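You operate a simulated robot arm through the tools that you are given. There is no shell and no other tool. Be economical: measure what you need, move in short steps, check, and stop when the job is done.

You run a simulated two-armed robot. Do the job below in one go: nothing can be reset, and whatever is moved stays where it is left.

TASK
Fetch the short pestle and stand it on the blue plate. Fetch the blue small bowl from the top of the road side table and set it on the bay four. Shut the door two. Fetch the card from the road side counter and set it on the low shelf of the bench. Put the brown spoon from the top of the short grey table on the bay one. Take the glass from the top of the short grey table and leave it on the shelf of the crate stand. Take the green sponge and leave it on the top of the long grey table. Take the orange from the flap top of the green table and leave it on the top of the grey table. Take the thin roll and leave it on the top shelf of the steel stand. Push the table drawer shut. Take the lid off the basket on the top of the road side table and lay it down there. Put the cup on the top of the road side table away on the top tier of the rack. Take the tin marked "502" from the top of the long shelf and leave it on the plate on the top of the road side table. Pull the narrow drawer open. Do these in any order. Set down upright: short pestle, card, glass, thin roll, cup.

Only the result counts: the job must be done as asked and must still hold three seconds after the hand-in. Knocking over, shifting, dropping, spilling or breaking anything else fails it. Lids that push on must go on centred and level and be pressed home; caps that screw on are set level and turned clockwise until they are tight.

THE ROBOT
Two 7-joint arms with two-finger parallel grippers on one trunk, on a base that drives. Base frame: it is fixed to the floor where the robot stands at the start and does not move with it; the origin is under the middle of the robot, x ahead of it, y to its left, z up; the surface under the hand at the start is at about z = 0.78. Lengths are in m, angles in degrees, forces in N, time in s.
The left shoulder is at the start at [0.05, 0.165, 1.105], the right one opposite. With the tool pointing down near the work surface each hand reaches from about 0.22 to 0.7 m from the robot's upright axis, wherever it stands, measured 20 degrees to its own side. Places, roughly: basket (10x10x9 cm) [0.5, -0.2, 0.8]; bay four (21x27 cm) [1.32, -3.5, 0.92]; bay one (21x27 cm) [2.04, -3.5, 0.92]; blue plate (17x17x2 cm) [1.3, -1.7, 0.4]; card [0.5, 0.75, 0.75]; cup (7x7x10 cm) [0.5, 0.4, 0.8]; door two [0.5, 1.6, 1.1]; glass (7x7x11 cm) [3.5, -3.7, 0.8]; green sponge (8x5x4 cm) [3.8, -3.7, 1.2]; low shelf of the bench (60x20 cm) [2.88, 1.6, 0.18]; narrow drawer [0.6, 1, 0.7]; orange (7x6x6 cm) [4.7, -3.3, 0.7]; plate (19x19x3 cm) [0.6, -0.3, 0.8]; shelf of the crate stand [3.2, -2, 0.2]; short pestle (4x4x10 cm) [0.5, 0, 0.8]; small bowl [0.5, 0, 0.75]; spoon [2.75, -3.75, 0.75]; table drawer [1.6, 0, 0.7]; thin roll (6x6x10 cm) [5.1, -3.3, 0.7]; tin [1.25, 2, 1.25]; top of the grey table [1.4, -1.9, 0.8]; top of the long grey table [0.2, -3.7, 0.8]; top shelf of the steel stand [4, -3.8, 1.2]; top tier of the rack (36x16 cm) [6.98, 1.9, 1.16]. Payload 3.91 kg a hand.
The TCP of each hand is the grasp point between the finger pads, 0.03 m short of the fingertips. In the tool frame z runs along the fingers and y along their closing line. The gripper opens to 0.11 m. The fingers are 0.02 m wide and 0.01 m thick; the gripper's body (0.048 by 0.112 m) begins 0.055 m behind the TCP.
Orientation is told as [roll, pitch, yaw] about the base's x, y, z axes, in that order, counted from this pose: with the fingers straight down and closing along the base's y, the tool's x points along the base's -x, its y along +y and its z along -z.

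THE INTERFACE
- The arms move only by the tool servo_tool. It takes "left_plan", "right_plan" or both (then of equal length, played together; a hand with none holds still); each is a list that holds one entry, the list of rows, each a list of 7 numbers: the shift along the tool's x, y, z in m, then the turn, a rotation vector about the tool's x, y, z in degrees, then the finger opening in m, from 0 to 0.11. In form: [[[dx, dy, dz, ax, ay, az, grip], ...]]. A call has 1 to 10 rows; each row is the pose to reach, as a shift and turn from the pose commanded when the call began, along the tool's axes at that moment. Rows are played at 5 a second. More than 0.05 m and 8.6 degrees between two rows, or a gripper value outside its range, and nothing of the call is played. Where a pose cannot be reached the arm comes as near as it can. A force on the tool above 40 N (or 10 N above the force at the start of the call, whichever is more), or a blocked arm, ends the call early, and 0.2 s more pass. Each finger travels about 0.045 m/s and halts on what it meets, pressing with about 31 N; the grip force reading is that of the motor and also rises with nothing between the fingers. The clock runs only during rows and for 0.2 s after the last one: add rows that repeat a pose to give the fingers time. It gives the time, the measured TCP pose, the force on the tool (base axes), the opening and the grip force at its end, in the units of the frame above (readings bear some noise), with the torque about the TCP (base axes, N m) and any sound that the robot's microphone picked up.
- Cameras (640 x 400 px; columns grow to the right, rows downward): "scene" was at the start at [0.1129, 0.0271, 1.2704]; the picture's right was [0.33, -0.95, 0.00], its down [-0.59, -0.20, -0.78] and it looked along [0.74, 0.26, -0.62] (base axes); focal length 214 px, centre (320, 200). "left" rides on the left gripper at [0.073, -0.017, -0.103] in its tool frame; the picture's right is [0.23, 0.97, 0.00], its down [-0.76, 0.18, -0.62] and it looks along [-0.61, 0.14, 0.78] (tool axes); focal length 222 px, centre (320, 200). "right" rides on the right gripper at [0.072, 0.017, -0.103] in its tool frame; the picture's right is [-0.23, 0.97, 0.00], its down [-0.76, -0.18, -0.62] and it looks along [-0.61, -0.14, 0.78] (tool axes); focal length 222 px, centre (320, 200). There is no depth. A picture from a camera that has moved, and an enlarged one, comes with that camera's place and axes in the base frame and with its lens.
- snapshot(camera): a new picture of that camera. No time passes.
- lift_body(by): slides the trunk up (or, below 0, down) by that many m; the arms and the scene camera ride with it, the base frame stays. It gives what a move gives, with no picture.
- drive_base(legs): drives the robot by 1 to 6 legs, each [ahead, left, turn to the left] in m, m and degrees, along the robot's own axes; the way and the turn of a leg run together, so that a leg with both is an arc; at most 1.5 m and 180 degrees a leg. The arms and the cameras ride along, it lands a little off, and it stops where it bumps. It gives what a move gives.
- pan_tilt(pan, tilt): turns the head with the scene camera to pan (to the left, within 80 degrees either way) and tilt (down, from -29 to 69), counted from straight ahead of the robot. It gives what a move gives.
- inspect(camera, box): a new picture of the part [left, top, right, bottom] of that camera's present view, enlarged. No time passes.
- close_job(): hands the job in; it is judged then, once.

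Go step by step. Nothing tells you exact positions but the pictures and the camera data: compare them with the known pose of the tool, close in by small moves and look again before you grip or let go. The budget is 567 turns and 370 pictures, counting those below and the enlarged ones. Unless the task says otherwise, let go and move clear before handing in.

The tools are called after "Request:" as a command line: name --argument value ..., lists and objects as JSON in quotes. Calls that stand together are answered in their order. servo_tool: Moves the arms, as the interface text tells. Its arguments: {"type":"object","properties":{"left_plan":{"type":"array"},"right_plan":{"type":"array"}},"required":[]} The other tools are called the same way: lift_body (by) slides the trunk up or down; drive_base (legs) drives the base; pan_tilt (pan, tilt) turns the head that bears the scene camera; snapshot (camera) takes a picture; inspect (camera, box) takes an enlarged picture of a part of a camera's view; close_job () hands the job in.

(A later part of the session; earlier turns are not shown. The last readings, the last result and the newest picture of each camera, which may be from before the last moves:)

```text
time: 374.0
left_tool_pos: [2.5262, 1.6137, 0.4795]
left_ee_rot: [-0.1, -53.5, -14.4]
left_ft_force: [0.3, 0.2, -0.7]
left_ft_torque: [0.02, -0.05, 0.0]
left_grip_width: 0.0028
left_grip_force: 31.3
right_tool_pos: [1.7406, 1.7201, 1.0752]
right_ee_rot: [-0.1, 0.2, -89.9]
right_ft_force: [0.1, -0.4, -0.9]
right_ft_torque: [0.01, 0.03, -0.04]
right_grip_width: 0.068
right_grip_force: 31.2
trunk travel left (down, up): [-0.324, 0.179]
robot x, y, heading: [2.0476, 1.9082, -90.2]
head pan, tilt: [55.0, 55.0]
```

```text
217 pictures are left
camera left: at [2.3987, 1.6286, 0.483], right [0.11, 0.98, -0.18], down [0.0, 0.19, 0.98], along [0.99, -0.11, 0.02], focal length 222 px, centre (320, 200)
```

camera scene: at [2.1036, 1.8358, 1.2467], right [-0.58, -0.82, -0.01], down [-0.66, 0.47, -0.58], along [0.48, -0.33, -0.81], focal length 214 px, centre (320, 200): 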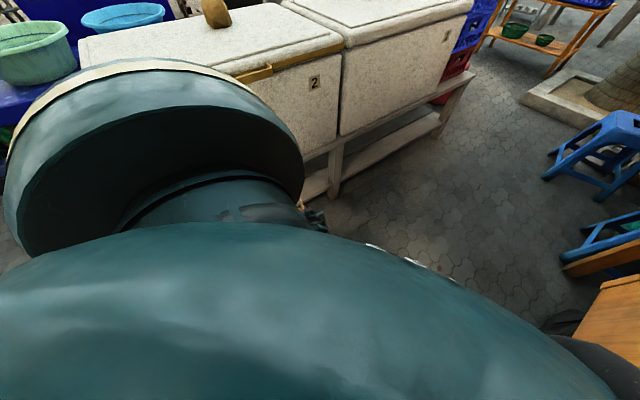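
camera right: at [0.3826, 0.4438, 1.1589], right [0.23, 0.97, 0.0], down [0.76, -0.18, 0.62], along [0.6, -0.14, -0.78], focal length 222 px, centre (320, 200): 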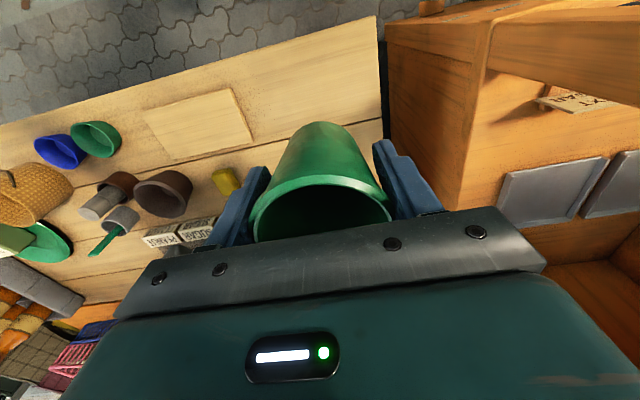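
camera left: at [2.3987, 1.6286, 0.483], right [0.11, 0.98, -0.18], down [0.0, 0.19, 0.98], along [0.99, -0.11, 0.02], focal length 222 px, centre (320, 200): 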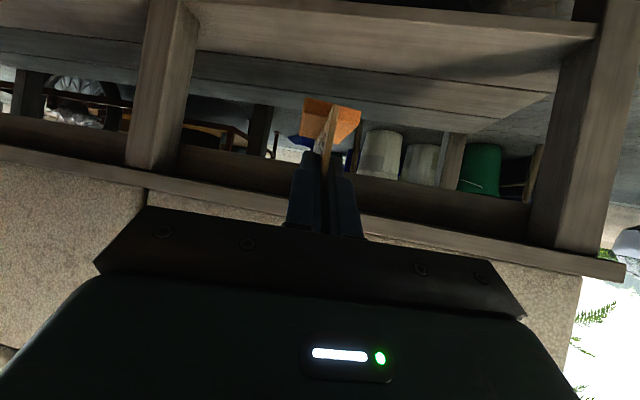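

Request:
drive_base --legs '[[0, 0, 35]]'

Request:
pan_tilt --pan 20 --tilt 50

Request:
snapshot --camera "scene"

```text
time: 376.1
left_tool_pos: [2.6101, 1.9399, 0.475]
left_ee_rot: [-0.3, -53.0, 20.7]
left_ft_force: [-0.6, 0.1, -0.9]
left_ft_torque: [0.0, -0.01, -0.02]
left_grip_width: 0.0028
left_grip_force: 31.2
right_tool_pos: [1.909, 1.5787, 1.0768]
right_ee_rot: [-0.7, 0.3, -54.9]
right_ft_force: [-0.4, 0.1, -0.2]
right_ft_torque: [0.03, -0.03, 0.02]
right_grip_width: 0.068
right_grip_force: 31.3
trunk travel left (down, up): [-0.324, 0.179]
robot x, y, heading: [2.0548, 1.9095, -55.5]
head pan, tilt: [55.0, 55.0]
```

```text
time: 377.1
left_tool_pos: [2.6097, 1.9394, 0.4761]
left_ee_rot: [-0.3, -52.9, 20.8]
left_ft_force: [-0.3, 0.0, 0.4]
left_ft_torque: [-0.03, -0.02, -0.04]
left_grip_width: 0.0028
left_grip_force: 31.4
right_tool_pos: [1.91, 1.5794, 1.0759]
right_ee_rot: [-0.6, 0.3, -54.9]
right_ft_force: [0.4, 0.6, -1.2]
right_ft_torque: [-0.03, -0.01, 0.01]
right_grip_width: 0.0681
right_grip_force: 31.0
trunk travel left (down, up): [-0.324, 0.179]
robot x, y, heading: [2.0522, 1.9071, -55.2]
head pan, tilt: [20.0, 50.0]
```

```text
216 pictures are left
camera scene: at [2.1331, 1.8379, 1.2528], right [-0.58, -0.82, 0.0], down [-0.63, 0.44, -0.64], along [0.53, -0.37, -0.77], focal length 214 px, centre (320, 200)
```

scene: 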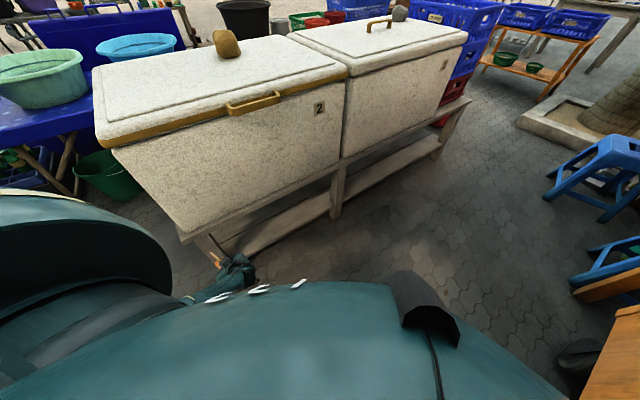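

Request:
drive_base --legs '[[0.2915, -0.141, 0]]'

Request:
snapshot --camera "left"

Request:
snapshot --camera "scene"

```text
time: 379.3
left_tool_pos: [2.6614, 1.6193, 0.4761]
left_ee_rot: [-0.3, -53.0, 20.6]
left_ft_force: [0.7, 0.4, 0.9]
left_ft_torque: [0.0, -0.02, 0.0]
left_grip_width: 0.0028
left_grip_force: 30.8
right_tool_pos: [1.9607, 1.2574, 1.0775]
right_ee_rot: [-0.7, 0.2, -54.9]
right_ft_force: [0.1, -0.8, -0.7]
right_ft_torque: [0.02, 0.0, 0.02]
right_grip_width: 0.0681
right_grip_force: 31.1
trunk travel left (down, up): [-0.324, 0.179]
robot x, y, heading: [2.1053, 1.5842, -55.1]
head pan, tilt: [20.0, 50.0]
```

```text
215 pictures are left
camera left: at [2.5477, 1.5584, 0.4799], right [-0.47, 0.86, -0.18], down [-0.1, 0.16, 0.98], along [0.88, 0.48, 0.01], focal length 222 px, centre (320, 200)
```

left: 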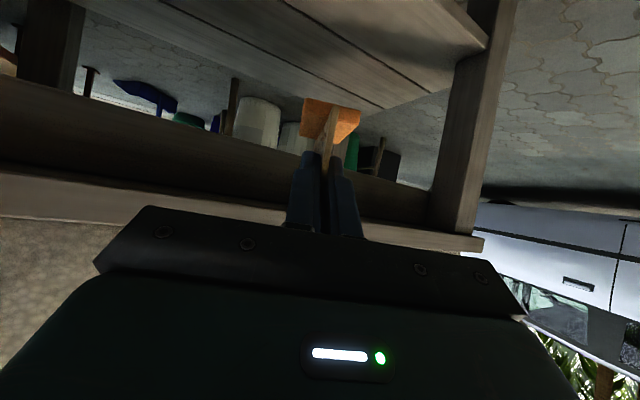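

```text
214 pictures are left
camera scene: at [2.1841, 1.5168, 1.2528], right [-0.58, -0.82, 0.0], down [-0.63, 0.44, -0.64], along [0.52, -0.37, -0.77], focal length 214 px, centre (320, 200)
```

scene: 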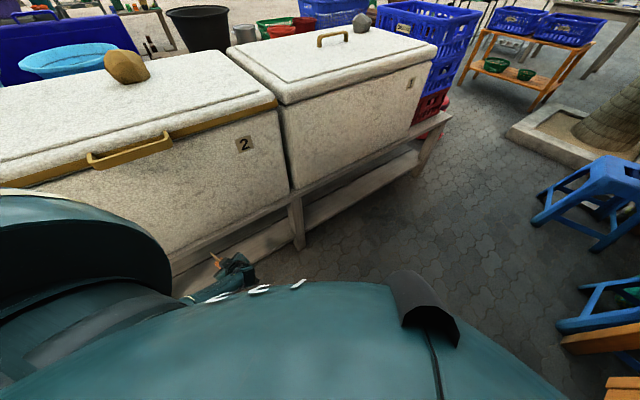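

Request:
lift_body --by -0.2

Request:
snapshot --camera "left"

```text
time: 381.4
left_tool_pos: [2.6607, 1.6186, 0.276]
left_ee_rot: [-0.3, -53.0, 20.7]
left_ft_force: [0.1, 0.3, -0.5]
left_ft_torque: [-0.04, -0.01, -0.01]
left_grip_width: 0.0031
left_grip_force: 30.8
right_tool_pos: [1.9613, 1.2583, 0.878]
right_ee_rot: [-0.6, 0.4, -54.8]
right_ft_force: [0.0, 1.0, -0.9]
right_ft_torque: [0.03, 0.01, -0.02]
right_grip_width: 0.0681
right_grip_force: 30.9
trunk travel left (down, up): [-0.124, 0.379]
robot x, y, heading: [2.1022, 1.5864, -55.4]
head pan, tilt: [20.0, 50.0]
```

```text
213 pictures are left
camera left: at [2.5478, 1.5585, 0.28], right [-0.47, 0.86, -0.18], down [-0.1, 0.16, 0.98], along [0.88, 0.48, 0.01], focal length 222 px, centre (320, 200)
```

left: 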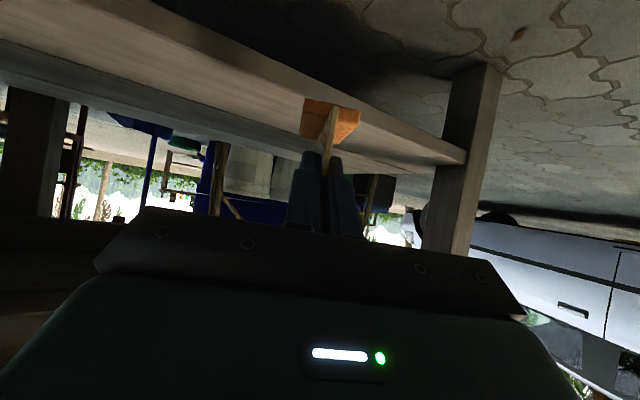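

Request:
drive_base --legs '[[0.051, 0.074, 0]]'

Request:
drive_base --legs '[[0.051, 0.074, 0]]'

Request:
snapshot --camera "left"

```text
time: 382.8
left_tool_pos: [2.7488, 1.6188, 0.2767]
left_ee_rot: [-0.3, -53.0, 20.8]
left_ft_force: [0.0, 0.7, -1.3]
left_ft_torque: [0.0, 0.02, 0.03]
left_grip_width: 0.003
left_grip_force: 31.4
right_tool_pos: [2.05, 1.2587, 0.8775]
right_ee_rot: [-0.5, 0.4, -54.9]
right_ft_force: [-0.2, -0.2, -0.9]
right_ft_torque: [0.02, -0.05, 0.0]
right_grip_width: 0.0681
right_grip_force: 30.6
trunk travel left (down, up): [-0.124, 0.379]
robot x, y, heading: [2.1921, 1.5838, -55.0]
head pan, tilt: [20.0, 50.0]
```

```text
time: 384.1
left_tool_pos: [2.8391, 1.6185, 0.2756]
left_ee_rot: [-0.3, -53.0, 20.7]
left_ft_force: [0.3, -0.6, -0.4]
left_ft_torque: [-0.05, 0.02, 0.01]
left_grip_width: 0.0029
left_grip_force: 30.7
right_tool_pos: [2.1389, 1.2586, 0.8772]
right_ee_rot: [-0.6, 0.3, -55.0]
right_ft_force: [-0.7, -0.4, -0.2]
right_ft_torque: [0.04, 0.01, 0.0]
right_grip_width: 0.068
right_grip_force: 30.7
trunk travel left (down, up): [-0.124, 0.379]
robot x, y, heading: [2.2819, 1.5855, -55.2]
head pan, tilt: [20.0, 50.0]
```

```text
212 pictures are left
camera left: at [2.7261, 1.5584, 0.2799], right [-0.47, 0.86, -0.18], down [-0.1, 0.16, 0.98], along [0.88, 0.48, 0.01], focal length 222 px, centre (320, 200)
```

left: 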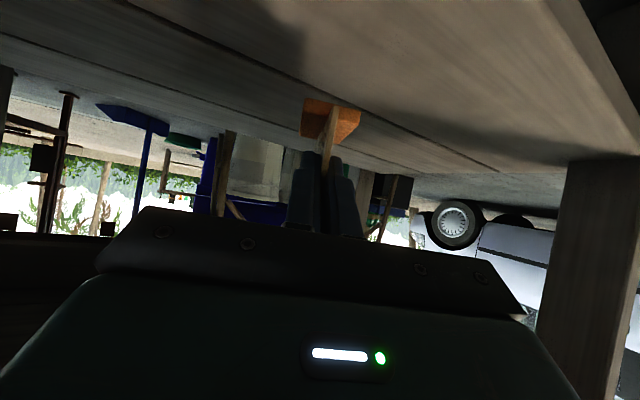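

Request:
lift_body --by -0.025

Request:
lift_body --by -0.008

Request:
snapshot --camera "left"

```text
time: 384.8
left_tool_pos: [2.84, 1.6185, 0.2516]
left_ee_rot: [-0.3, -53.0, 20.7]
left_ft_force: [-0.8, 0.4, 0.5]
left_ft_torque: [-0.02, -0.01, -0.02]
left_grip_width: 0.0031
left_grip_force: 31.0
right_tool_pos: [2.1398, 1.2583, 0.8531]
right_ee_rot: [-0.8, 0.4, -54.9]
right_ft_force: [0.0, 0.5, -0.3]
right_ft_torque: [0.03, 0.02, -0.04]
right_grip_width: 0.0677
right_grip_force: 30.8
trunk travel left (down, up): [-0.099, 0.404]
robot x, y, heading: [2.2773, 1.5892, -55.2]
head pan, tilt: [20.0, 50.0]
```

```text
time: 385.4
left_tool_pos: [2.8386, 1.6189, 0.2423]
left_ee_rot: [-0.2, -53.0, 20.7]
left_ft_force: [-0.1, 0.0, 0.8]
left_ft_torque: [0.02, 0.01, 0.01]
left_grip_width: 0.0027
left_grip_force: 31.1
right_tool_pos: [2.1391, 1.259, 0.8433]
right_ee_rot: [-0.6, 0.2, -54.8]
right_ft_force: [0.2, -0.8, -0.1]
right_ft_torque: [0.02, -0.02, 0.01]
right_grip_width: 0.0681
right_grip_force: 31.3
trunk travel left (down, up): [-0.091, 0.412]
robot x, y, heading: [2.2785, 1.5905, -55.4]
head pan, tilt: [20.0, 50.0]
```

```text
211 pictures are left
camera left: at [2.7261, 1.5584, 0.2469], right [-0.47, 0.86, -0.18], down [-0.1, 0.16, 0.98], along [0.88, 0.48, 0.01], focal length 222 px, centre (320, 200)
```

left: 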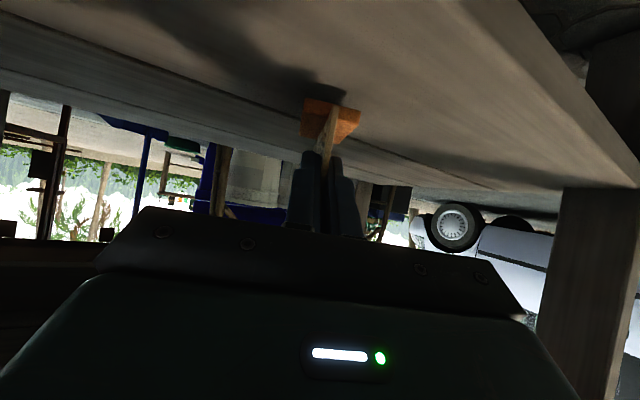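

Request:
lift_body --by -0.007

Request:
lift_body --by -0.005

Request:
snapshot --camera "left"

```text
time: 385.9
left_tool_pos: [2.8393, 1.6193, 0.2356]
left_ee_rot: [-0.3, -53.0, 20.8]
left_ft_force: [-0.5, -1.2, -0.6]
left_ft_torque: [0.01, 0.0, 0.0]
left_grip_width: 0.0028
left_grip_force: 31.5
right_tool_pos: [2.1392, 1.2598, 0.8377]
right_ee_rot: [-0.6, 0.3, -54.9]
right_ft_force: [0.9, 0.3, -0.7]
right_ft_torque: [0.0, 0.02, 0.0]
right_grip_width: 0.0681
right_grip_force: 31.1
trunk travel left (down, up): [-0.084, 0.419]
robot x, y, heading: [2.2822, 1.5834, -55.2]
head pan, tilt: [20.0, 50.0]
```

```text
time: 386.5
left_tool_pos: [2.8398, 1.6187, 0.2331]
left_ee_rot: [-0.4, -53.2, 20.8]
left_ft_force: [-4.8, 0.3, 14.0]
left_ft_torque: [0.26, -0.46, 0.15]
left_grip_width: 0.0027
left_grip_force: 30.7
right_tool_pos: [2.1376, 1.2579, 0.832]
right_ee_rot: [-0.5, 0.2, -55.0]
right_ft_force: [-0.3, 0.6, 0.7]
right_ft_torque: [0.0, -0.01, -0.02]
right_grip_width: 0.0679
right_grip_force: 31.1
trunk travel left (down, up): [-0.079, 0.424]
robot x, y, heading: [2.2824, 1.5834, -55.2]
head pan, tilt: [20.0, 50.0]
```

```text
210 pictures are left
camera left: at [2.7267, 1.5582, 0.2362], right [-0.47, 0.86, -0.19], down [-0.1, 0.15, 0.98], along [0.88, 0.48, 0.02], focal length 222 px, centre (320, 200)
```

left: 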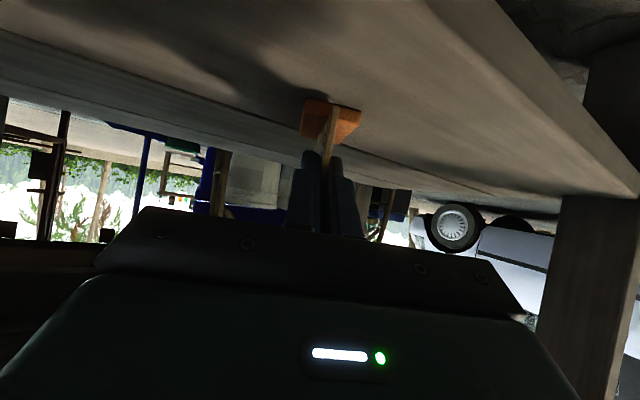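

Request:
servo_tool --left_plan '[[[0, 0, 0, 0, 0, 0, 0.004], [0, 0, 0, 0, 0, 0, 0.008], [0, 0, 0, 0, 0, 0, 0.015], [0, 0, 0, 0, 0, 0, 0.03], [0, 0, 0, 0, 0, 0, 0.03]]]'

Request:
snapshot --camera "left"

```text
time: 387.7
left_tool_pos: [2.8389, 1.6188, 0.2319]
left_ee_rot: [-0.4, -53.0, 20.8]
left_ft_force: [0.2, 0.2, -0.8]
left_ft_torque: [0.0, 0.02, 0.01]
left_grip_width: 0.03
left_grip_force: 0.2
right_tool_pos: [2.1379, 1.2577, 0.8326]
right_ee_rot: [-0.6, 0.3, -54.8]
right_ft_force: [0.6, -0.1, -0.6]
right_ft_torque: [0.02, -0.04, 0.01]
right_grip_width: 0.0678
right_grip_force: 30.9
trunk travel left (down, up): [-0.079, 0.424]
robot x, y, heading: [2.2766, 1.5886, -55.4]
head pan, tilt: [20.0, 50.0]
```

```text
209 pictures are left
camera left: at [2.726, 1.5583, 0.2349], right [-0.47, 0.86, -0.18], down [-0.1, 0.16, 0.98], along [0.88, 0.48, 0.01], focal length 222 px, centre (320, 200)
```

left: 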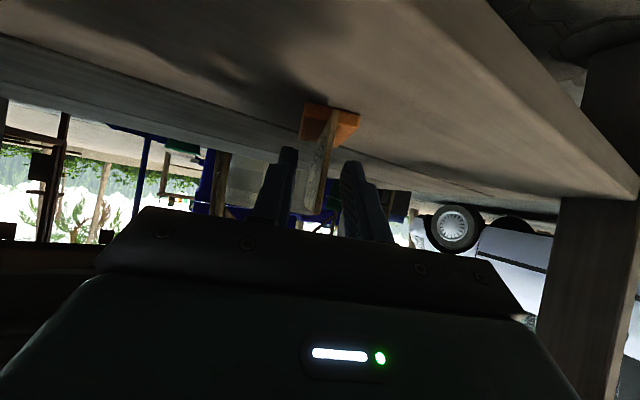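

Request:
servo_tool --left_plan '[[[0, 0, -0.03, 0, 0, 0, 0.03], [0, 0, -0.06, 0, 0, 0, 0.03], [0, 0, -0.09, 0, 0, 0, 0.03], [0, 0, -0.12, 0, 0, 0, 0.03]]]'

Request:
snapshot --camera "left"

Request:
drive_base --legs '[[-0.1, -0.148, 0]]'

Request:
lift_body --by 0.245

```text
time: 388.9
left_tool_pos: [2.7964, 1.6058, 0.3276]
left_ee_rot: [-2.6, -57.7, 25.1]
left_ft_force: [-0.4, -0.9, 0.0]
left_ft_torque: [-0.01, 0.0, 0.03]
left_grip_width: 0.0298
left_grip_force: 0.1
right_tool_pos: [2.1375, 1.2579, 0.8324]
right_ee_rot: [-0.4, 0.1, -55.0]
right_ft_force: [-0.2, 0.3, -0.5]
right_ft_torque: [0.0, -0.01, -0.01]
right_grip_width: 0.0681
right_grip_force: 30.9
trunk travel left (down, up): [-0.079, 0.424]
robot x, y, heading: [2.2785, 1.589, -55.4]
head pan, tilt: [20.0, 50.0]
stopped in row 4 (left hand): the arm was blocked; the commanded pose is now the measured one
```

```text
208 pictures are left
camera left: at [2.6849, 1.5401, 0.3208], right [-0.49, 0.84, -0.22], down [-0.19, 0.14, 0.97], along [0.85, 0.52, 0.09], focal length 222 px, centre (320, 200)
```

left: 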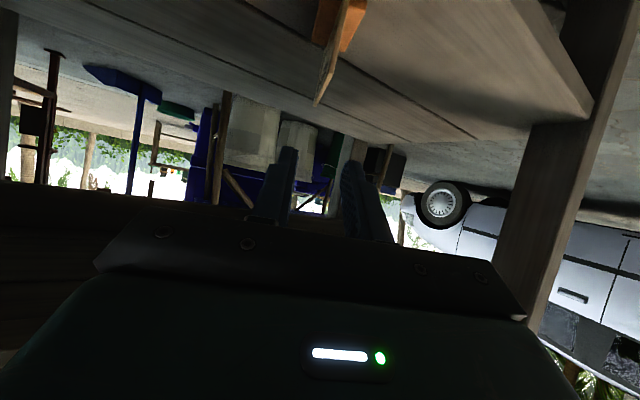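

```text
time: 390.8
left_tool_pos: [2.6165, 1.6044, 0.325]
left_ee_rot: [-2.5, -57.6, 25.0]
left_ft_force: [0.2, 0.2, 0.1]
left_ft_torque: [0.0, 0.04, 0.02]
left_grip_width: 0.0299
left_grip_force: 0.1
right_tool_pos: [1.9608, 1.2562, 0.832]
right_ee_rot: [-0.6, 0.3, -54.9]
right_ft_force: [0.4, -0.5, -0.9]
right_ft_torque: [-0.01, -0.03, 0.0]
right_grip_width: 0.0678
right_grip_force: 31.0
trunk travel left (down, up): [-0.079, 0.424]
robot x, y, heading: [2.1029, 1.5855, -55.1]
head pan, tilt: [20.0, 50.0]
```

```text
time: 393.3
left_tool_pos: [2.6175, 1.6033, 0.5712]
left_ee_rot: [-2.4, -57.6, 25.0]
left_ft_force: [0.2, -0.1, -0.1]
left_ft_torque: [0.03, 0.03, -0.01]
left_grip_width: 0.03
left_grip_force: 0.1
right_tool_pos: [1.9604, 1.2567, 1.0783]
right_ee_rot: [-0.6, 0.3, -54.8]
right_ft_force: [0.1, -0.4, -0.2]
right_ft_torque: [0.0, 0.0, -0.02]
right_grip_width: 0.0679
right_grip_force: 31.2
trunk travel left (down, up): [-0.324, 0.179]
robot x, y, heading: [2.1026, 1.586, -55.5]
head pan, tilt: [20.0, 50.0]
```

Card stands on the shelf. Next is the table drawer (back side of the road-side table). I re-pose the left arm forward.

Request:
servo_tool --left_plan '[[[-0.04, 0, -0.026, 0, 0, 0, 0.0], [-0.08, 0, -0.052, 0, 0, 0, 0.0], [-0.12, 0, -0.078, 0, 0, 0, 0.0], [-0.16, 0, -0.104, 0, 0, 0, 0.0], [-0.2, 0, -0.13, 0, 0, 0, 0.0], [-0.24, 0, -0.156, 0, 0, 0, 0.0], [-0.28, 0, -0.182, 0, 0, 0, 0.0]]]'

Request:
servo_tool --left_plan '[[[-0.004, -0.019, -0.014, 6.75, 0, 4.3, 0.0], [-0.009, -0.038, -0.028, 13.5, 0, 8.6, 0.0], [-0.013, -0.057, -0.043, 20.2, 0, 12.9, 0.0], [-0.018, -0.076, -0.057, 27, 0, 17.2, 0.0], [-0.022, -0.095, -0.072, 33.7, 0, 21.5, 0.0], [-0.027, -0.114, -0.086, 40.5, 0, 25.7, 0.0], [-0.031, -0.133, -0.1, 47.2, 0, 30, 0.0], [-0.036, -0.152, -0.115, 54, 0, 34.3, 0.0], [-0.04, -0.171, -0.13, 60.7, 0, 38.6, 0.0], [-0.045, -0.19, -0.145, 67.5, 0, 42.9, 0.0]]]'

Request:
pan_tilt --pan -30 --tilt 30

Request:
snapshot --camera "scene"

```text
time: 394.6
left_tool_pos: [2.6473, 1.621, 0.8417]
left_ee_rot: [6.2, -67.1, 13.8]
left_ft_force: [0.2, 0.3, 0.4]
left_ft_torque: [0.0, 0.02, 0.03]
left_grip_width: 0.0
left_grip_force: 30.7
right_tool_pos: [1.9615, 1.2571, 1.0769]
right_ee_rot: [-0.6, 0.2, -55.0]
right_ft_force: [-0.3, 0.6, -0.3]
right_ft_torque: [0.03, -0.02, 0.02]
right_grip_width: 0.0679
right_grip_force: 30.3
trunk travel left (down, up): [-0.324, 0.179]
robot x, y, heading: [2.1028, 1.5824, -55.4]
head pan, tilt: [20.0, 50.0]
stopped in row 6 (left hand): the arm was blocked; the commanded pose is now the measured one
```

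```text
time: 396.8
left_tool_pos: [2.6027, 1.3994, 0.9315]
left_ee_rot: [17.6, -55.6, -75.5]
left_ft_force: [0.2, 0.5, 0.0]
left_ft_torque: [0.01, -0.01, 0.02]
left_grip_width: 0.0001
left_grip_force: 30.7
left hand out of reach, approached as far as the arm can: row 6, 7
right_tool_pos: [1.9612, 1.257, 1.0769]
right_ee_rot: [-0.6, 0.2, -54.9]
right_ft_force: [-0.2, -0.2, -0.7]
right_ft_torque: [0.02, -0.02, -0.02]
right_grip_width: 0.0681
right_grip_force: 31.4
trunk travel left (down, up): [-0.324, 0.179]
robot x, y, heading: [2.1009, 1.5835, -55.1]
head pan, tilt: [20.0, 50.0]
```

```text
time: 398.0
left_tool_pos: [2.6024, 1.399, 0.9326]
left_ee_rot: [17.9, -55.6, -75.4]
left_ft_force: [0.9, -0.5, 0.3]
left_ft_torque: [-0.04, 0.02, 0.0]
left_grip_width: 0.0
left_grip_force: 31.2
right_tool_pos: [1.9608, 1.2564, 1.076]
right_ee_rot: [-0.6, 0.3, -55.0]
right_ft_force: [0.2, -0.5, -0.9]
right_ft_torque: [0.02, 0.03, -0.01]
right_grip_width: 0.0682
right_grip_force: 31.2
trunk travel left (down, up): [-0.324, 0.179]
robot x, y, heading: [2.1033, 1.5833, -55.4]
head pan, tilt: [-30.0, 30.0]
```

```text
207 pictures are left
camera scene: at [2.1295, 1.4694, 1.2823], right [-1.0, -0.08, 0.0], down [-0.04, 0.5, -0.87], along [0.07, -0.86, -0.5], focal length 214 px, centre (320, 200)
```

scene: 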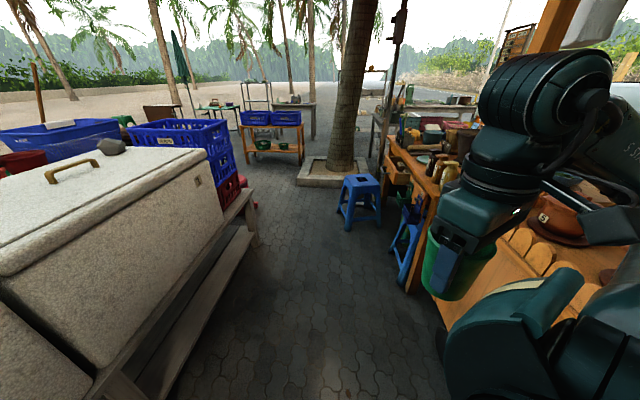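

Request:
inspect --camera "scene" --box '[330, 80, 490, 290]'

```text
1.90 times, centred on (410, 185) of scene
camera zoom: at [2.1295, 1.4694, 1.2823], right [-1.0, -0.08, 0.0], down [-0.04, 0.5, -0.87], along [0.07, -0.86, -0.5], focal length 408 px, centre (149, 229)
```

zoom: 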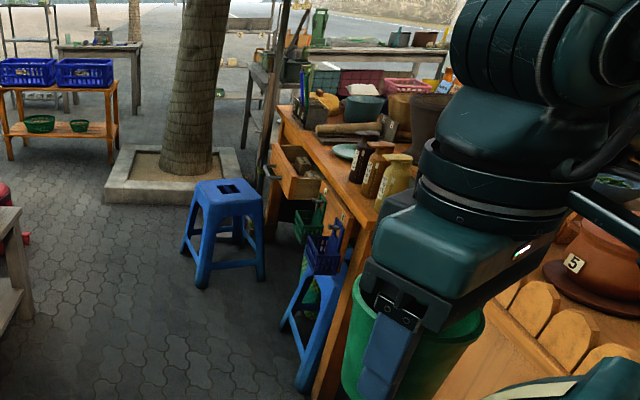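

Plan: go back north to open space, turn to face −x, then come down the aisle to the drawer.

Request:
drive_base --legs '[[-0.847, 0.708, 0], [0, 0, -124.6]]'

Request:
pan_tilt --pan 45 --tilt 35

Request:
snapshot --camera "scene"

```text
time: 409.7
left_tool_pos: [1.7731, 2.3715, 0.9318]
left_ee_rot: [17.8, -55.5, 161.0]
left_ft_force: [-0.5, 0.5, 1.1]
left_ft_torque: [-0.01, 0.04, -0.01]
left_grip_width: 0.0
left_grip_force: 30.7
right_tool_pos: [2.0078, 2.9855, 1.077]
right_ee_rot: [-0.7, 0.3, -178.5]
right_ft_force: [0.5, -0.5, 0.2]
right_ft_torque: [0.0, -0.02, 0.02]
right_grip_width: 0.0679
right_grip_force: 30.7
trunk travel left (down, up): [-0.324, 0.179]
robot x, y, heading: [2.2002, 2.6848, -178.8]
head pan, tilt: [-30.0, 30.0]
```

```text
time: 411.2
left_tool_pos: [1.7742, 2.3717, 0.9324]
left_ee_rot: [17.8, -55.6, 160.9]
left_ft_force: [-0.4, -0.8, -0.5]
left_ft_torque: [0.02, -0.01, -0.02]
left_grip_width: 0.0
left_grip_force: 31.2
right_tool_pos: [2.0087, 2.985, 1.0772]
right_ee_rot: [-0.6, 0.3, -178.6]
right_ft_force: [0.4, -0.1, 0.4]
right_ft_torque: [0.01, 0.0, 0.02]
right_grip_width: 0.068
right_grip_force: 30.4
trunk travel left (down, up): [-0.324, 0.179]
robot x, y, heading: [2.2046, 2.6809, -179.1]
head pan, tilt: [45.0, 35.0]
```

```text
205 pictures are left
camera scene: at [2.1149, 2.6203, 1.2746], right [-0.72, 0.69, 0.0], down [0.4, 0.41, -0.82], along [-0.57, -0.59, -0.57], focal length 214 px, centre (320, 200)
```

scene: 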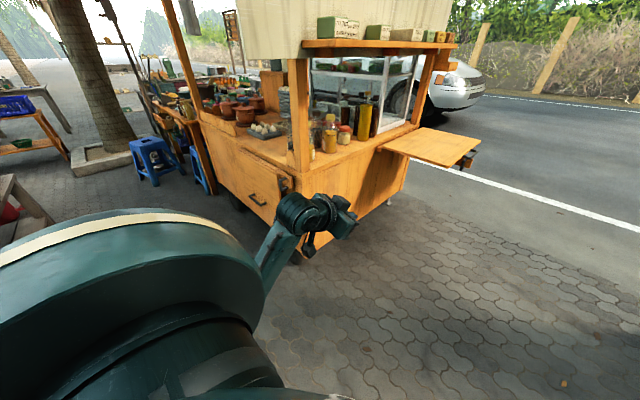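

Request:
drive_base --legs '[[-0.07, 0, -0.9], [0, 1.4, 0], [0, 0.6, 0]]'

Request:
pan_tilt --pan 30 --tilt 40

Request:
snapshot --camera "scene"

```text
time: 429.6
left_tool_pos: [1.8421, 0.3814, 0.932]
left_ee_rot: [17.8, -55.6, 159.9]
left_ft_force: [-0.2, 0.4, 0.5]
left_ft_torque: [0.01, -0.02, 0.01]
left_grip_width: 0.0
left_grip_force: 31.2
right_tool_pos: [2.0889, 0.9918, 1.0777]
right_ee_rot: [-0.5, 0.3, -179.6]
right_ft_force: [-0.1, 0.3, -0.8]
right_ft_torque: [0.01, -0.03, 0.03]
right_grip_width: 0.0679
right_grip_force: 31.0
trunk travel left (down, up): [-0.324, 0.179]
robot x, y, heading: [2.2773, 0.689, -179.9]
head pan, tilt: [45.0, 35.0]
```

```text
time: 430.4
left_tool_pos: [1.8432, 0.3825, 0.9318]
left_ee_rot: [17.8, -55.6, 159.9]
left_ft_force: [0.1, -0.1, -0.5]
left_ft_torque: [0.0, -0.02, 0.02]
left_grip_width: 0.0
left_grip_force: 31.2
right_tool_pos: [2.0895, 0.992, 1.0757]
right_ee_rot: [-0.6, 0.3, -179.6]
right_ft_force: [-0.7, 0.8, -0.7]
right_ft_torque: [-0.01, 0.01, 0.0]
right_grip_width: 0.0681
right_grip_force: 31.3
trunk travel left (down, up): [-0.324, 0.179]
robot x, y, heading: [2.2786, 0.6899, -179.9]
head pan, tilt: [30.0, 40.0]
```

```text
204 pictures are left
camera scene: at [2.1779, 0.6447, 1.267], right [-0.5, 0.86, 0.0], down [0.56, 0.32, -0.77], along [-0.66, -0.38, -0.64], focal length 214 px, centre (320, 200)
```

scene: 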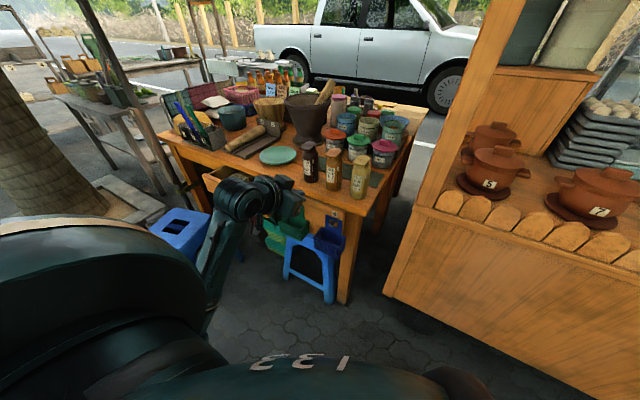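

Request:
servo_tool --left_plan '[[[0, 0, -0.04, 0, 0, 0, 0.0], [0, 0, -0.08, 0, 0, 0, 0.0], [0, 0, -0.11, 0, 0, 0, 0.0]]]'

Request:
drive_base --legs '[[0, 0.3, 0]]'

Request:
pan_tilt --pan 15 --tilt 45

Request:
snapshot --camera "scene"

Request:
snapshot --camera "left"

```text
time: 431.2
left_tool_pos: [1.8697, 0.3463, 0.9895]
left_ee_rot: [17.7, -55.5, 159.8]
left_ft_force: [0.0, -0.1, 0.0]
left_ft_torque: [-0.02, 0.0, 0.01]
left_grip_width: 0.0
left_grip_force: 30.7
left hand out of reach, approached as far as the arm can: row 1, 2, 3
right_tool_pos: [2.089, 0.9909, 1.0768]
right_ee_rot: [-0.6, 0.3, -179.6]
right_ft_force: [0.3, -0.1, -1.0]
right_ft_torque: [0.04, -0.02, 0.03]
right_grip_width: 0.0681
right_grip_force: 31.0
trunk travel left (down, up): [-0.324, 0.179]
robot x, y, heading: [2.2809, 0.6859, -180.0]
head pan, tilt: [30.0, 40.0]
```

```text
time: 434.4
left_tool_pos: [1.87, 0.0468, 0.9924]
left_ee_rot: [17.7, -55.6, 159.8]
left_ft_force: [-0.2, -0.3, -1.2]
left_ft_torque: [0.01, 0.04, -0.01]
left_grip_width: 0.0002
left_grip_force: 30.9
right_tool_pos: [2.0889, 0.6921, 1.0773]
right_ee_rot: [-0.6, 0.3, -179.9]
right_ft_force: [0.8, 0.2, -1.4]
right_ft_torque: [-0.01, 0.02, -0.02]
right_grip_width: 0.068
right_grip_force: 31.1
trunk travel left (down, up): [-0.324, 0.179]
robot x, y, heading: [2.2797, 0.3861, 179.9]
head pan, tilt: [30.0, 40.0]
```

```text
time: 435.2
left_tool_pos: [1.8691, 0.0466, 0.9919]
left_ee_rot: [17.8, -55.6, 159.7]
left_ft_force: [-0.7, -0.9, -0.9]
left_ft_torque: [0.01, 0.02, 0.0]
left_grip_width: 0.0
left_grip_force: 31.1
right_tool_pos: [2.0901, 0.6912, 1.0764]
right_ee_rot: [-0.6, 0.4, -179.8]
right_ft_force: [0.6, -0.6, -0.8]
right_ft_torque: [-0.04, -0.02, 0.0]
right_grip_width: 0.068
right_grip_force: 31.2
trunk travel left (down, up): [-0.324, 0.179]
robot x, y, heading: [2.2776, 0.3858, 179.6]
head pan, tilt: [15.0, 45.0]
```

```text
203 pictures are left
camera scene: at [2.1729, 0.3659, 1.2598], right [-0.26, 0.97, 0.0], down [0.68, 0.18, -0.71], along [-0.68, -0.18, -0.71], focal length 214 px, centre (320, 200)
```

scene: 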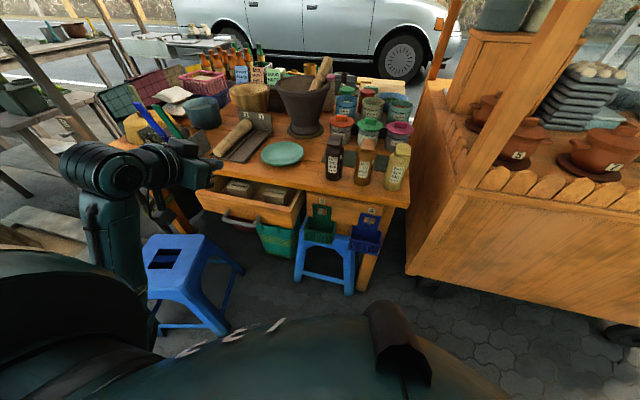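

```text
202 pictures are left
camera left: at [1.995, 0.0502, 0.9838], right [0.03, -1.0, -0.02], down [0.1, -0.02, 0.99], along [-0.99, -0.03, 0.1], focal length 222 px, centre (320, 200)
```

left: 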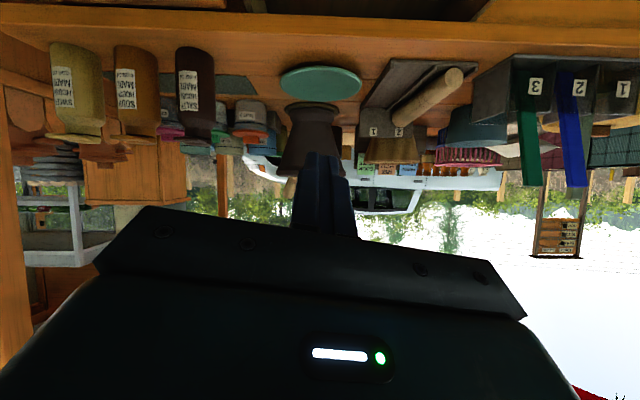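

Drawer front is at x≈1.79, table edge x≈1.66. I lower the trunk and push with the closed left hand.

Request:
lift_body --by -0.28

Request:
snapshot --camera "scene"

```text
time: 438.0
left_tool_pos: [1.8692, 0.0468, 0.7114]
left_ee_rot: [17.7, -55.6, 159.7]
left_ft_force: [0.2, 0.1, 0.1]
left_ft_torque: [-0.01, 0.0, -0.02]
left_grip_width: 0.0001
left_grip_force: 31.3
right_tool_pos: [2.0898, 0.6924, 0.7969]
right_ee_rot: [-0.6, 0.3, -179.7]
right_ft_force: [0.0, 0.0, 0.1]
right_ft_torque: [0.03, -0.02, 0.02]
right_grip_width: 0.068
right_grip_force: 31.3
trunk travel left (down, up): [-0.044, 0.459]
robot x, y, heading: [2.2795, 0.3887, 179.6]
head pan, tilt: [15.0, 45.0]
```

```text
201 pictures are left
camera scene: at [2.1729, 0.366, 0.9798], right [-0.26, 0.97, 0.0], down [0.68, 0.18, -0.71], along [-0.68, -0.18, -0.71], focal length 214 px, centre (320, 200)
```

scene: 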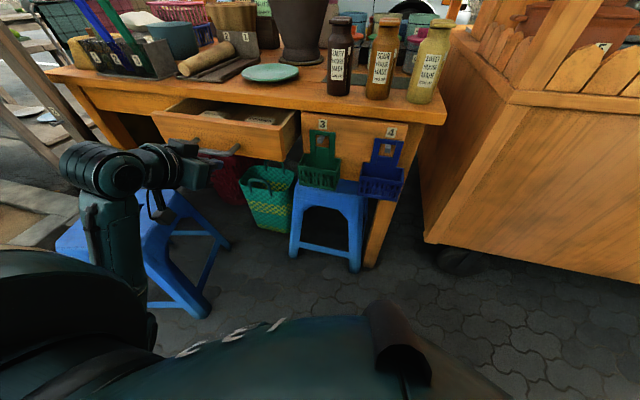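

Request:
lift_body --by 0.025

Request:
servo_tool --left_plan '[[[-0.016, 0.003, 0.025, 0, 0, 0, 0.0], [-0.032, 0.006, 0.05, 0, 0, 0, 0.0], [-0.045, 0.008, 0.07, 0, 0, 0, 0.0], [-0.058, 0.01, 0.09, 0, 0, 0, 0.0]]]'

Request:
snapshot --camera "scene"

```text
time: 438.7
left_tool_pos: [1.8683, 0.0467, 0.7358]
left_ee_rot: [17.7, -55.7, 159.7]
left_ft_force: [-0.4, 0.2, 0.5]
left_ft_torque: [-0.02, -0.01, -0.03]
left_grip_width: 0.0001
left_grip_force: 31.1
right_tool_pos: [2.0899, 0.6927, 0.8218]
right_ee_rot: [-0.6, 0.3, -179.8]
right_ft_force: [-0.1, 0.5, -0.5]
right_ft_torque: [-0.03, -0.02, 0.0]
right_grip_width: 0.0681
right_grip_force: 30.4
trunk travel left (down, up): [-0.069, 0.434]
robot x, y, heading: [2.2768, 0.3884, 179.9]
head pan, tilt: [15.0, 45.0]
```

```text
time: 439.7
left_tool_pos: [1.7607, 0.0475, 0.7381]
left_ee_rot: [17.8, -55.6, 159.8]
left_ft_force: [-0.4, -1.0, 0.4]
left_ft_torque: [0.01, -0.01, 0.04]
left_grip_width: 0.0001
left_grip_force: 31.1
right_tool_pos: [2.0904, 0.6922, 0.8229]
right_ee_rot: [-0.6, 0.3, -179.7]
right_ft_force: [0.2, 0.6, -0.9]
right_ft_torque: [-0.03, 0.0, 0.0]
right_grip_width: 0.0679
right_grip_force: 31.1
trunk travel left (down, up): [-0.069, 0.434]
robot x, y, heading: [2.2769, 0.3867, 180.0]
head pan, tilt: [15.0, 45.0]
```

```text
200 pictures are left
camera scene: at [2.1729, 0.366, 1.0047], right [-0.26, 0.97, 0.0], down [0.68, 0.18, -0.71], along [-0.68, -0.18, -0.71], focal length 214 px, centre (320, 200)
```

scene: 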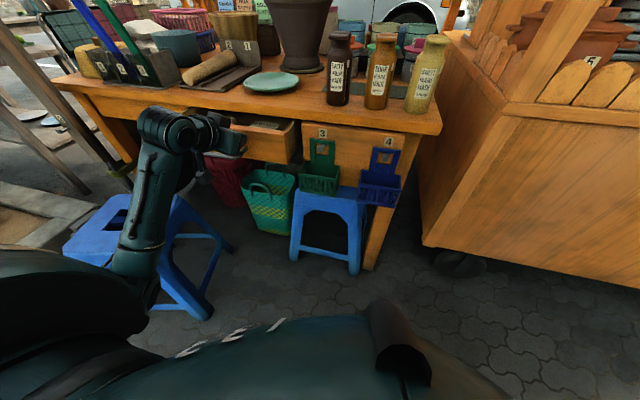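

Request:
servo_tool --left_plan '[[[-0.013, 0.002, 0.02, 0, 0, 0, 0.0], [-0.026, 0.005, 0.04, 0, 0, 0, 0.0], [-0.039, 0.007, 0.06, 0, 0, 0, 0.0], [-0.05, 0.009, 0.08, 0, 0, 0, 0.0], [-0.063, 0.011, 0.1, 0, 0, 0, 0.0]]]'

Request:
inspect --camera "scene" --box '[100, 60, 420, 260]'

```text
time: 441.0
left_tool_pos: [1.647, 0.047, 0.7334]
left_ee_rot: [17.3, -54.6, 160.2]
left_ft_force: [8.6, 0.8, 0.2]
left_ft_torque: [-0.05, 0.07, 0.07]
left_grip_width: 0.0002
left_grip_force: 30.9
right_tool_pos: [2.0912, 0.6911, 0.8228]
right_ee_rot: [-0.6, 0.2, -179.7]
right_ft_force: [-0.3, 0.6, 0.3]
right_ft_torque: [-0.03, -0.03, -0.03]
right_grip_width: 0.0681
right_grip_force: 31.0
trunk travel left (down, up): [-0.069, 0.434]
robot x, y, heading: [2.2795, 0.391, 179.8]
head pan, tilt: [15.0, 45.0]
stopped in row 5 (left hand): the force on the tool passed its limit at 98 N (the readings are from after the stop); the commanded pose is now the measured one
```

```text
2.00 times, centred on (260, 160) of scene
camera zoom: at [2.1738, 0.3659, 1.0048], right [-0.26, 0.97, 0.0], down [0.68, 0.18, -0.71], along [-0.68, -0.18, -0.71], focal length 429 px, centre (440, 280)
```

zoom: 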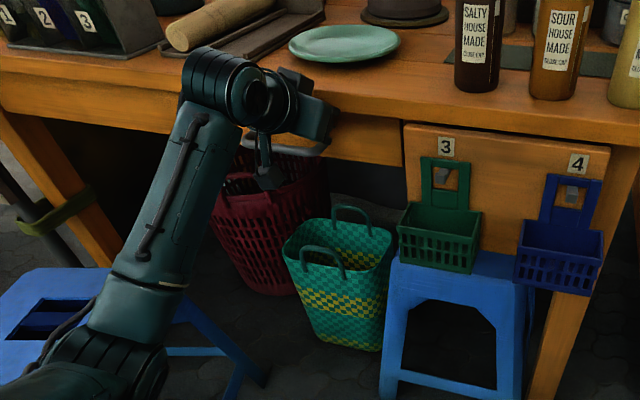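

Drawer is shut. Retreat, raise, and head for the rack with the cup.

Request:
servo_tool --left_plan '[[[0.025, -0.004, -0.04, 0, 0, 0, 0.0], [0.05, -0.009, -0.08, 0, 0, 0, 0.0], [0.076, -0.013, -0.12, 0, 0, 0, 0.0], [0.1, -0.017, -0.16, 0, 0, 0, 0.0]]]'

Request:
inspect --camera "scene" --box '[100, 60, 420, 260]'

Request:
lift_body --by 0.255

```text
time: 442.0
left_tool_pos: [1.8348, 0.0456, 0.7384]
left_ee_rot: [17.2, -54.7, 160.3]
left_ft_force: [-0.8, 0.9, 0.0]
left_ft_torque: [0.0, 0.01, 0.01]
left_grip_width: 0.0
left_grip_force: 30.9
right_tool_pos: [2.089, 0.6915, 0.8221]
right_ee_rot: [-0.7, 0.3, -179.8]
right_ft_force: [0.3, 0.6, -1.5]
right_ft_torque: [0.01, -0.01, 0.01]
right_grip_width: 0.068
right_grip_force: 30.8
trunk travel left (down, up): [-0.069, 0.434]
robot x, y, heading: [2.2805, 0.3906, 180.1]
head pan, tilt: [15.0, 45.0]
```

```text
2.00 times, centred on (260, 160) of scene
camera zoom: at [2.173, 0.3659, 1.0047], right [-0.26, 0.97, 0.0], down [0.68, 0.18, -0.71], along [-0.68, -0.18, -0.71], focal length 429 px, centre (440, 280)
```

zoom: 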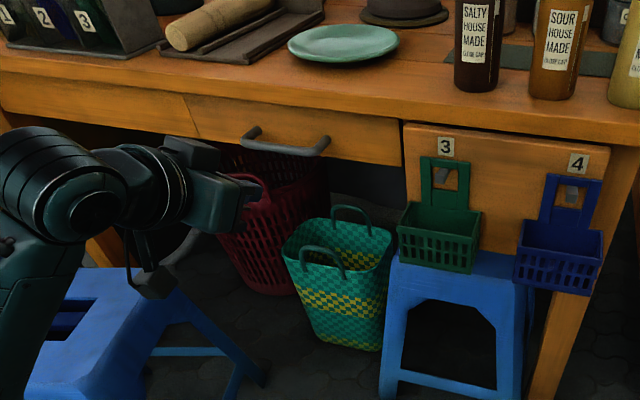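

```text
time: 444.6
left_tool_pos: [1.8355, 0.0458, 0.9927]
left_ee_rot: [17.2, -54.7, 160.2]
left_ft_force: [-0.2, 0.3, 0.7]
left_ft_torque: [0.03, 0.01, 0.01]
left_grip_width: 0.0001
left_grip_force: 30.5
right_tool_pos: [2.0906, 0.6913, 1.0776]
right_ee_rot: [-0.5, 0.3, -179.6]
right_ft_force: [-0.1, 0.9, -0.8]
right_ft_torque: [-0.02, -0.03, 0.04]
right_grip_width: 0.0677
right_grip_force: 31.0
trunk travel left (down, up): [-0.324, 0.179]
robot x, y, heading: [2.276, 0.3865, 180.1]
head pan, tilt: [15.0, 45.0]
```

Request:
drive_base --legs '[[0, -1.5, 0], [0, -1.5, 0], [0, 0, 180]]'

Request:
pan_tilt --pan -10 --tilt 12

Request:
snapshot --camera "scene"

```text
time: 478.1
left_tool_pos: [2.6845, 3.7413, 0.9917]
left_ee_rot: [17.2, -54.8, -18.9]
left_ft_force: [0.6, 0.0, 0.4]
left_ft_torque: [0.03, -0.02, 0.01]
left_grip_width: 0.0001
left_grip_force: 30.6
right_tool_pos: [2.4389, 3.0906, 1.0768]
right_ee_rot: [-0.6, 0.3, 1.2]
right_ft_force: [-0.6, -1.0, -0.7]
right_ft_torque: [0.03, 0.01, 0.01]
right_grip_width: 0.0681
right_grip_force: 31.6
trunk travel left (down, up): [-0.324, 0.179]
robot x, y, heading: [2.245, 3.3906, 1.1]
head pan, tilt: [15.0, 45.0]
```

```text
time: 479.1
left_tool_pos: [2.6847, 3.7406, 0.9924]
left_ee_rot: [17.1, -54.7, -18.8]
left_ft_force: [-1.0, 0.1, -0.4]
left_ft_torque: [0.03, 0.01, -0.01]
left_grip_width: 0.0
left_grip_force: 31.0
right_tool_pos: [2.4409, 3.091, 1.0791]
right_ee_rot: [-0.6, 0.3, 1.2]
right_ft_force: [0.3, -0.3, -0.6]
right_ft_torque: [0.0, 0.03, 0.03]
right_grip_width: 0.068
right_grip_force: 30.6
trunk travel left (down, up): [-0.324, 0.179]
robot x, y, heading: [2.244, 3.3925, 1.1]
head pan, tilt: [-10.0, 12.0]
```

```text
197 pictures are left
camera scene: at [2.3703, 3.3761, 1.3114], right [-0.16, -0.99, 0.0], down [-0.21, 0.03, -0.98], along [0.97, -0.15, -0.21], focal length 214 px, centre (320, 200)
```

scene: 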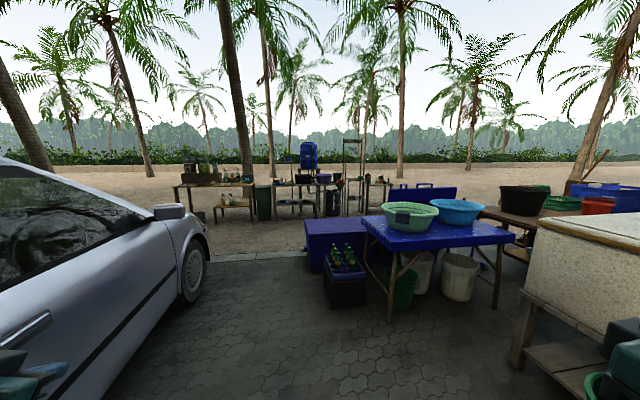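

Request:
drive_base --legs '[[0.0, 0.2, -1.1], [1.3, 0, 0]]'

Request:
snapshot --camera "scene"

Request:
pan_tilt --pan 60 --tilt 25

Request:
snapshot --camera "scene"

```text
time: 487.6
left_tool_pos: [3.9887, 3.9356, 0.9916]
left_ee_rot: [17.1, -54.7, -19.5]
left_ft_force: [0.4, -0.7, -0.3]
left_ft_torque: [-0.02, -0.02, 0.0]
left_grip_width: 0.0001
left_grip_force: 31.4
right_tool_pos: [3.738, 3.2885, 1.0773]
right_ee_rot: [-0.6, 0.3, 0.6]
right_ft_force: [0.0, 0.5, -0.6]
right_ft_torque: [-0.01, 0.0, 0.0]
right_grip_width: 0.068
right_grip_force: 30.7
trunk travel left (down, up): [-0.324, 0.179]
robot x, y, heading: [3.5443, 3.5925, 0.5]
head pan, tilt: [-10.0, 12.0]
```

```text
196 pictures are left
camera scene: at [3.6709, 3.5753, 1.3114], right [-0.17, -0.99, 0.0], down [-0.21, 0.04, -0.98], along [0.96, -0.16, -0.21], focal length 214 px, centre (320, 200)
```

scene: 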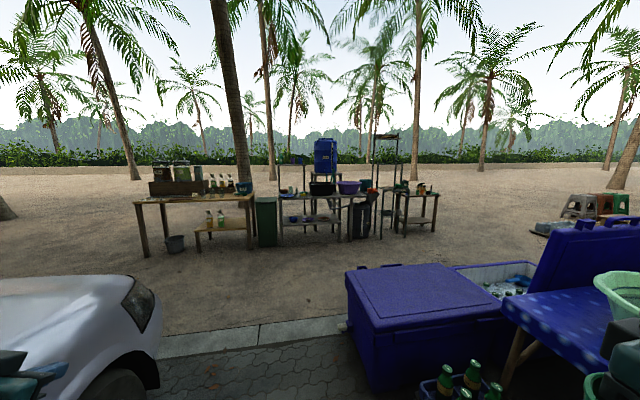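

```text
time: 489.1
left_tool_pos: [3.9888, 3.9358, 0.9927]
left_ee_rot: [17.2, -54.7, -19.6]
left_ft_force: [0.3, -0.8, 1.0]
left_ft_torque: [0.0, 0.01, 0.01]
left_grip_width: 0.0
left_grip_force: 31.2
right_tool_pos: [3.7373, 3.2891, 1.0782]
right_ee_rot: [-0.6, 0.2, 0.6]
right_ft_force: [0.3, 0.7, -0.6]
right_ft_torque: [0.02, -0.01, 0.02]
right_grip_width: 0.0678
right_grip_force: 31.0
trunk travel left (down, up): [-0.324, 0.179]
robot x, y, heading: [3.5464, 3.5919, 0.3]
head pan, tilt: [60.0, 25.0]
```

```text
195 pictures are left
camera scene: at [3.6246, 3.671, 1.2903], right [0.87, -0.5, 0.0], down [-0.21, -0.37, -0.91], along [0.45, 0.79, -0.42], focal length 214 px, centre (320, 200)
```

scene: 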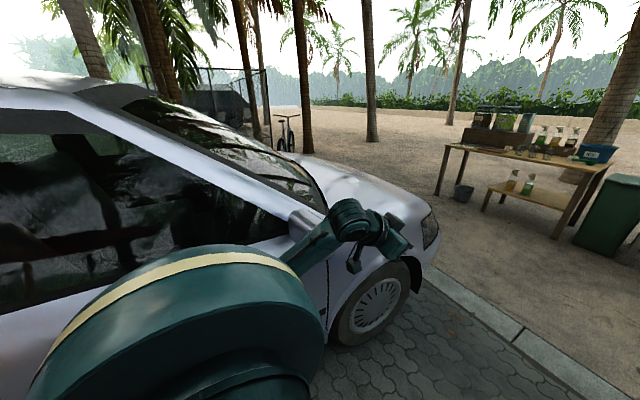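

Request:
drive_base --legs '[[0, -0.1, -0.3], [0.7, 0, 0]]'

Request:
drive_base --legs '[[1.3, 0, 0]]'

Request:
pan_tilt --pan -45 --tilt 15

Request:
snapshot --camera "scene"

```text
time: 494.0
left_tool_pos: [4.6933, 3.8327, 0.9934]
left_ee_rot: [17.2, -54.7, -19.7]
left_ft_force: [0.6, 0.7, -0.2]
left_ft_torque: [0.02, 0.01, 0.0]
left_grip_width: 0.0
left_grip_force: 31.0
right_tool_pos: [4.4383, 3.1875, 1.0775]
right_ee_rot: [-0.7, 0.2, 0.2]
right_ft_force: [0.3, -0.8, 0.4]
right_ft_torque: [-0.01, 0.0, 0.01]
right_grip_width: 0.068
right_grip_force: 31.2
trunk travel left (down, up): [-0.324, 0.179]
robot x, y, heading: [4.2502, 3.4887, -0.1]
head pan, tilt: [60.0, 25.0]
```

```text
time: 497.2
left_tool_pos: [5.1902, 3.8418, 0.9921]
left_ee_rot: [17.1, -54.8, -19.5]
left_ft_force: [-0.8, -0.1, -0.7]
left_ft_torque: [-0.06, -0.01, -0.01]
left_grip_width: 0.0
left_grip_force: 31.0
right_tool_pos: [4.9391, 3.1965, 1.0777]
right_ee_rot: [-0.6, 0.1, 0.4]
right_ft_force: [-0.2, 1.3, -0.4]
right_ft_torque: [-0.03, -0.03, 0.03]
right_grip_width: 0.0679
right_grip_force: 31.0
trunk travel left (down, up): [-0.324, 0.179]
robot x, y, heading: [4.7448, 3.4943, 0.3]
head pan, tilt: [60.0, 25.0]
stopped in leg 1: the robot was blocked; the commanded pose is now the measured one
```

```text
time: 499.1
left_tool_pos: [5.1921, 3.8382, 0.9912]
left_ee_rot: [17.2, -54.7, -19.7]
left_ft_force: [-0.4, 0.5, 0.1]
left_ft_torque: [-0.02, 0.02, 0.03]
left_grip_width: 0.0
left_grip_force: 30.6
right_tool_pos: [4.94, 3.1928, 1.0778]
right_ee_rot: [-0.6, 0.2, 0.4]
right_ft_force: [0.6, -0.6, 0.5]
right_ft_torque: [-0.01, -0.01, 0.0]
right_grip_width: 0.068
right_grip_force: 31.4
trunk travel left (down, up): [-0.324, 0.179]
robot x, y, heading: [4.7499, 3.4931, 0.1]
head pan, tilt: [-45.0, 15.0]
```

```text
194 pictures are left
camera scene: at [4.8472, 3.4292, 1.3065], right [-0.7, -0.71, 0.0], down [-0.18, 0.18, -0.97], along [0.69, -0.68, -0.26], focal length 214 px, centre (320, 200)
```

scene: 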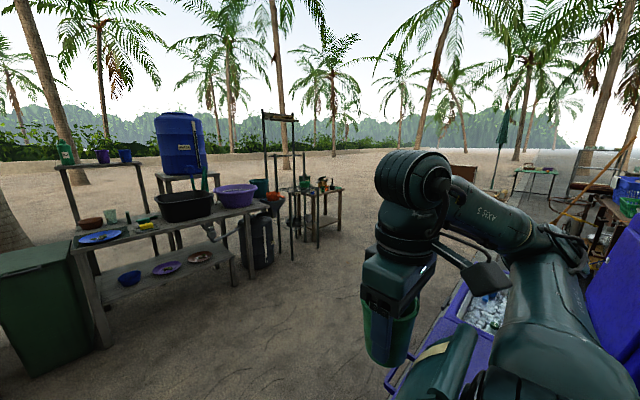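

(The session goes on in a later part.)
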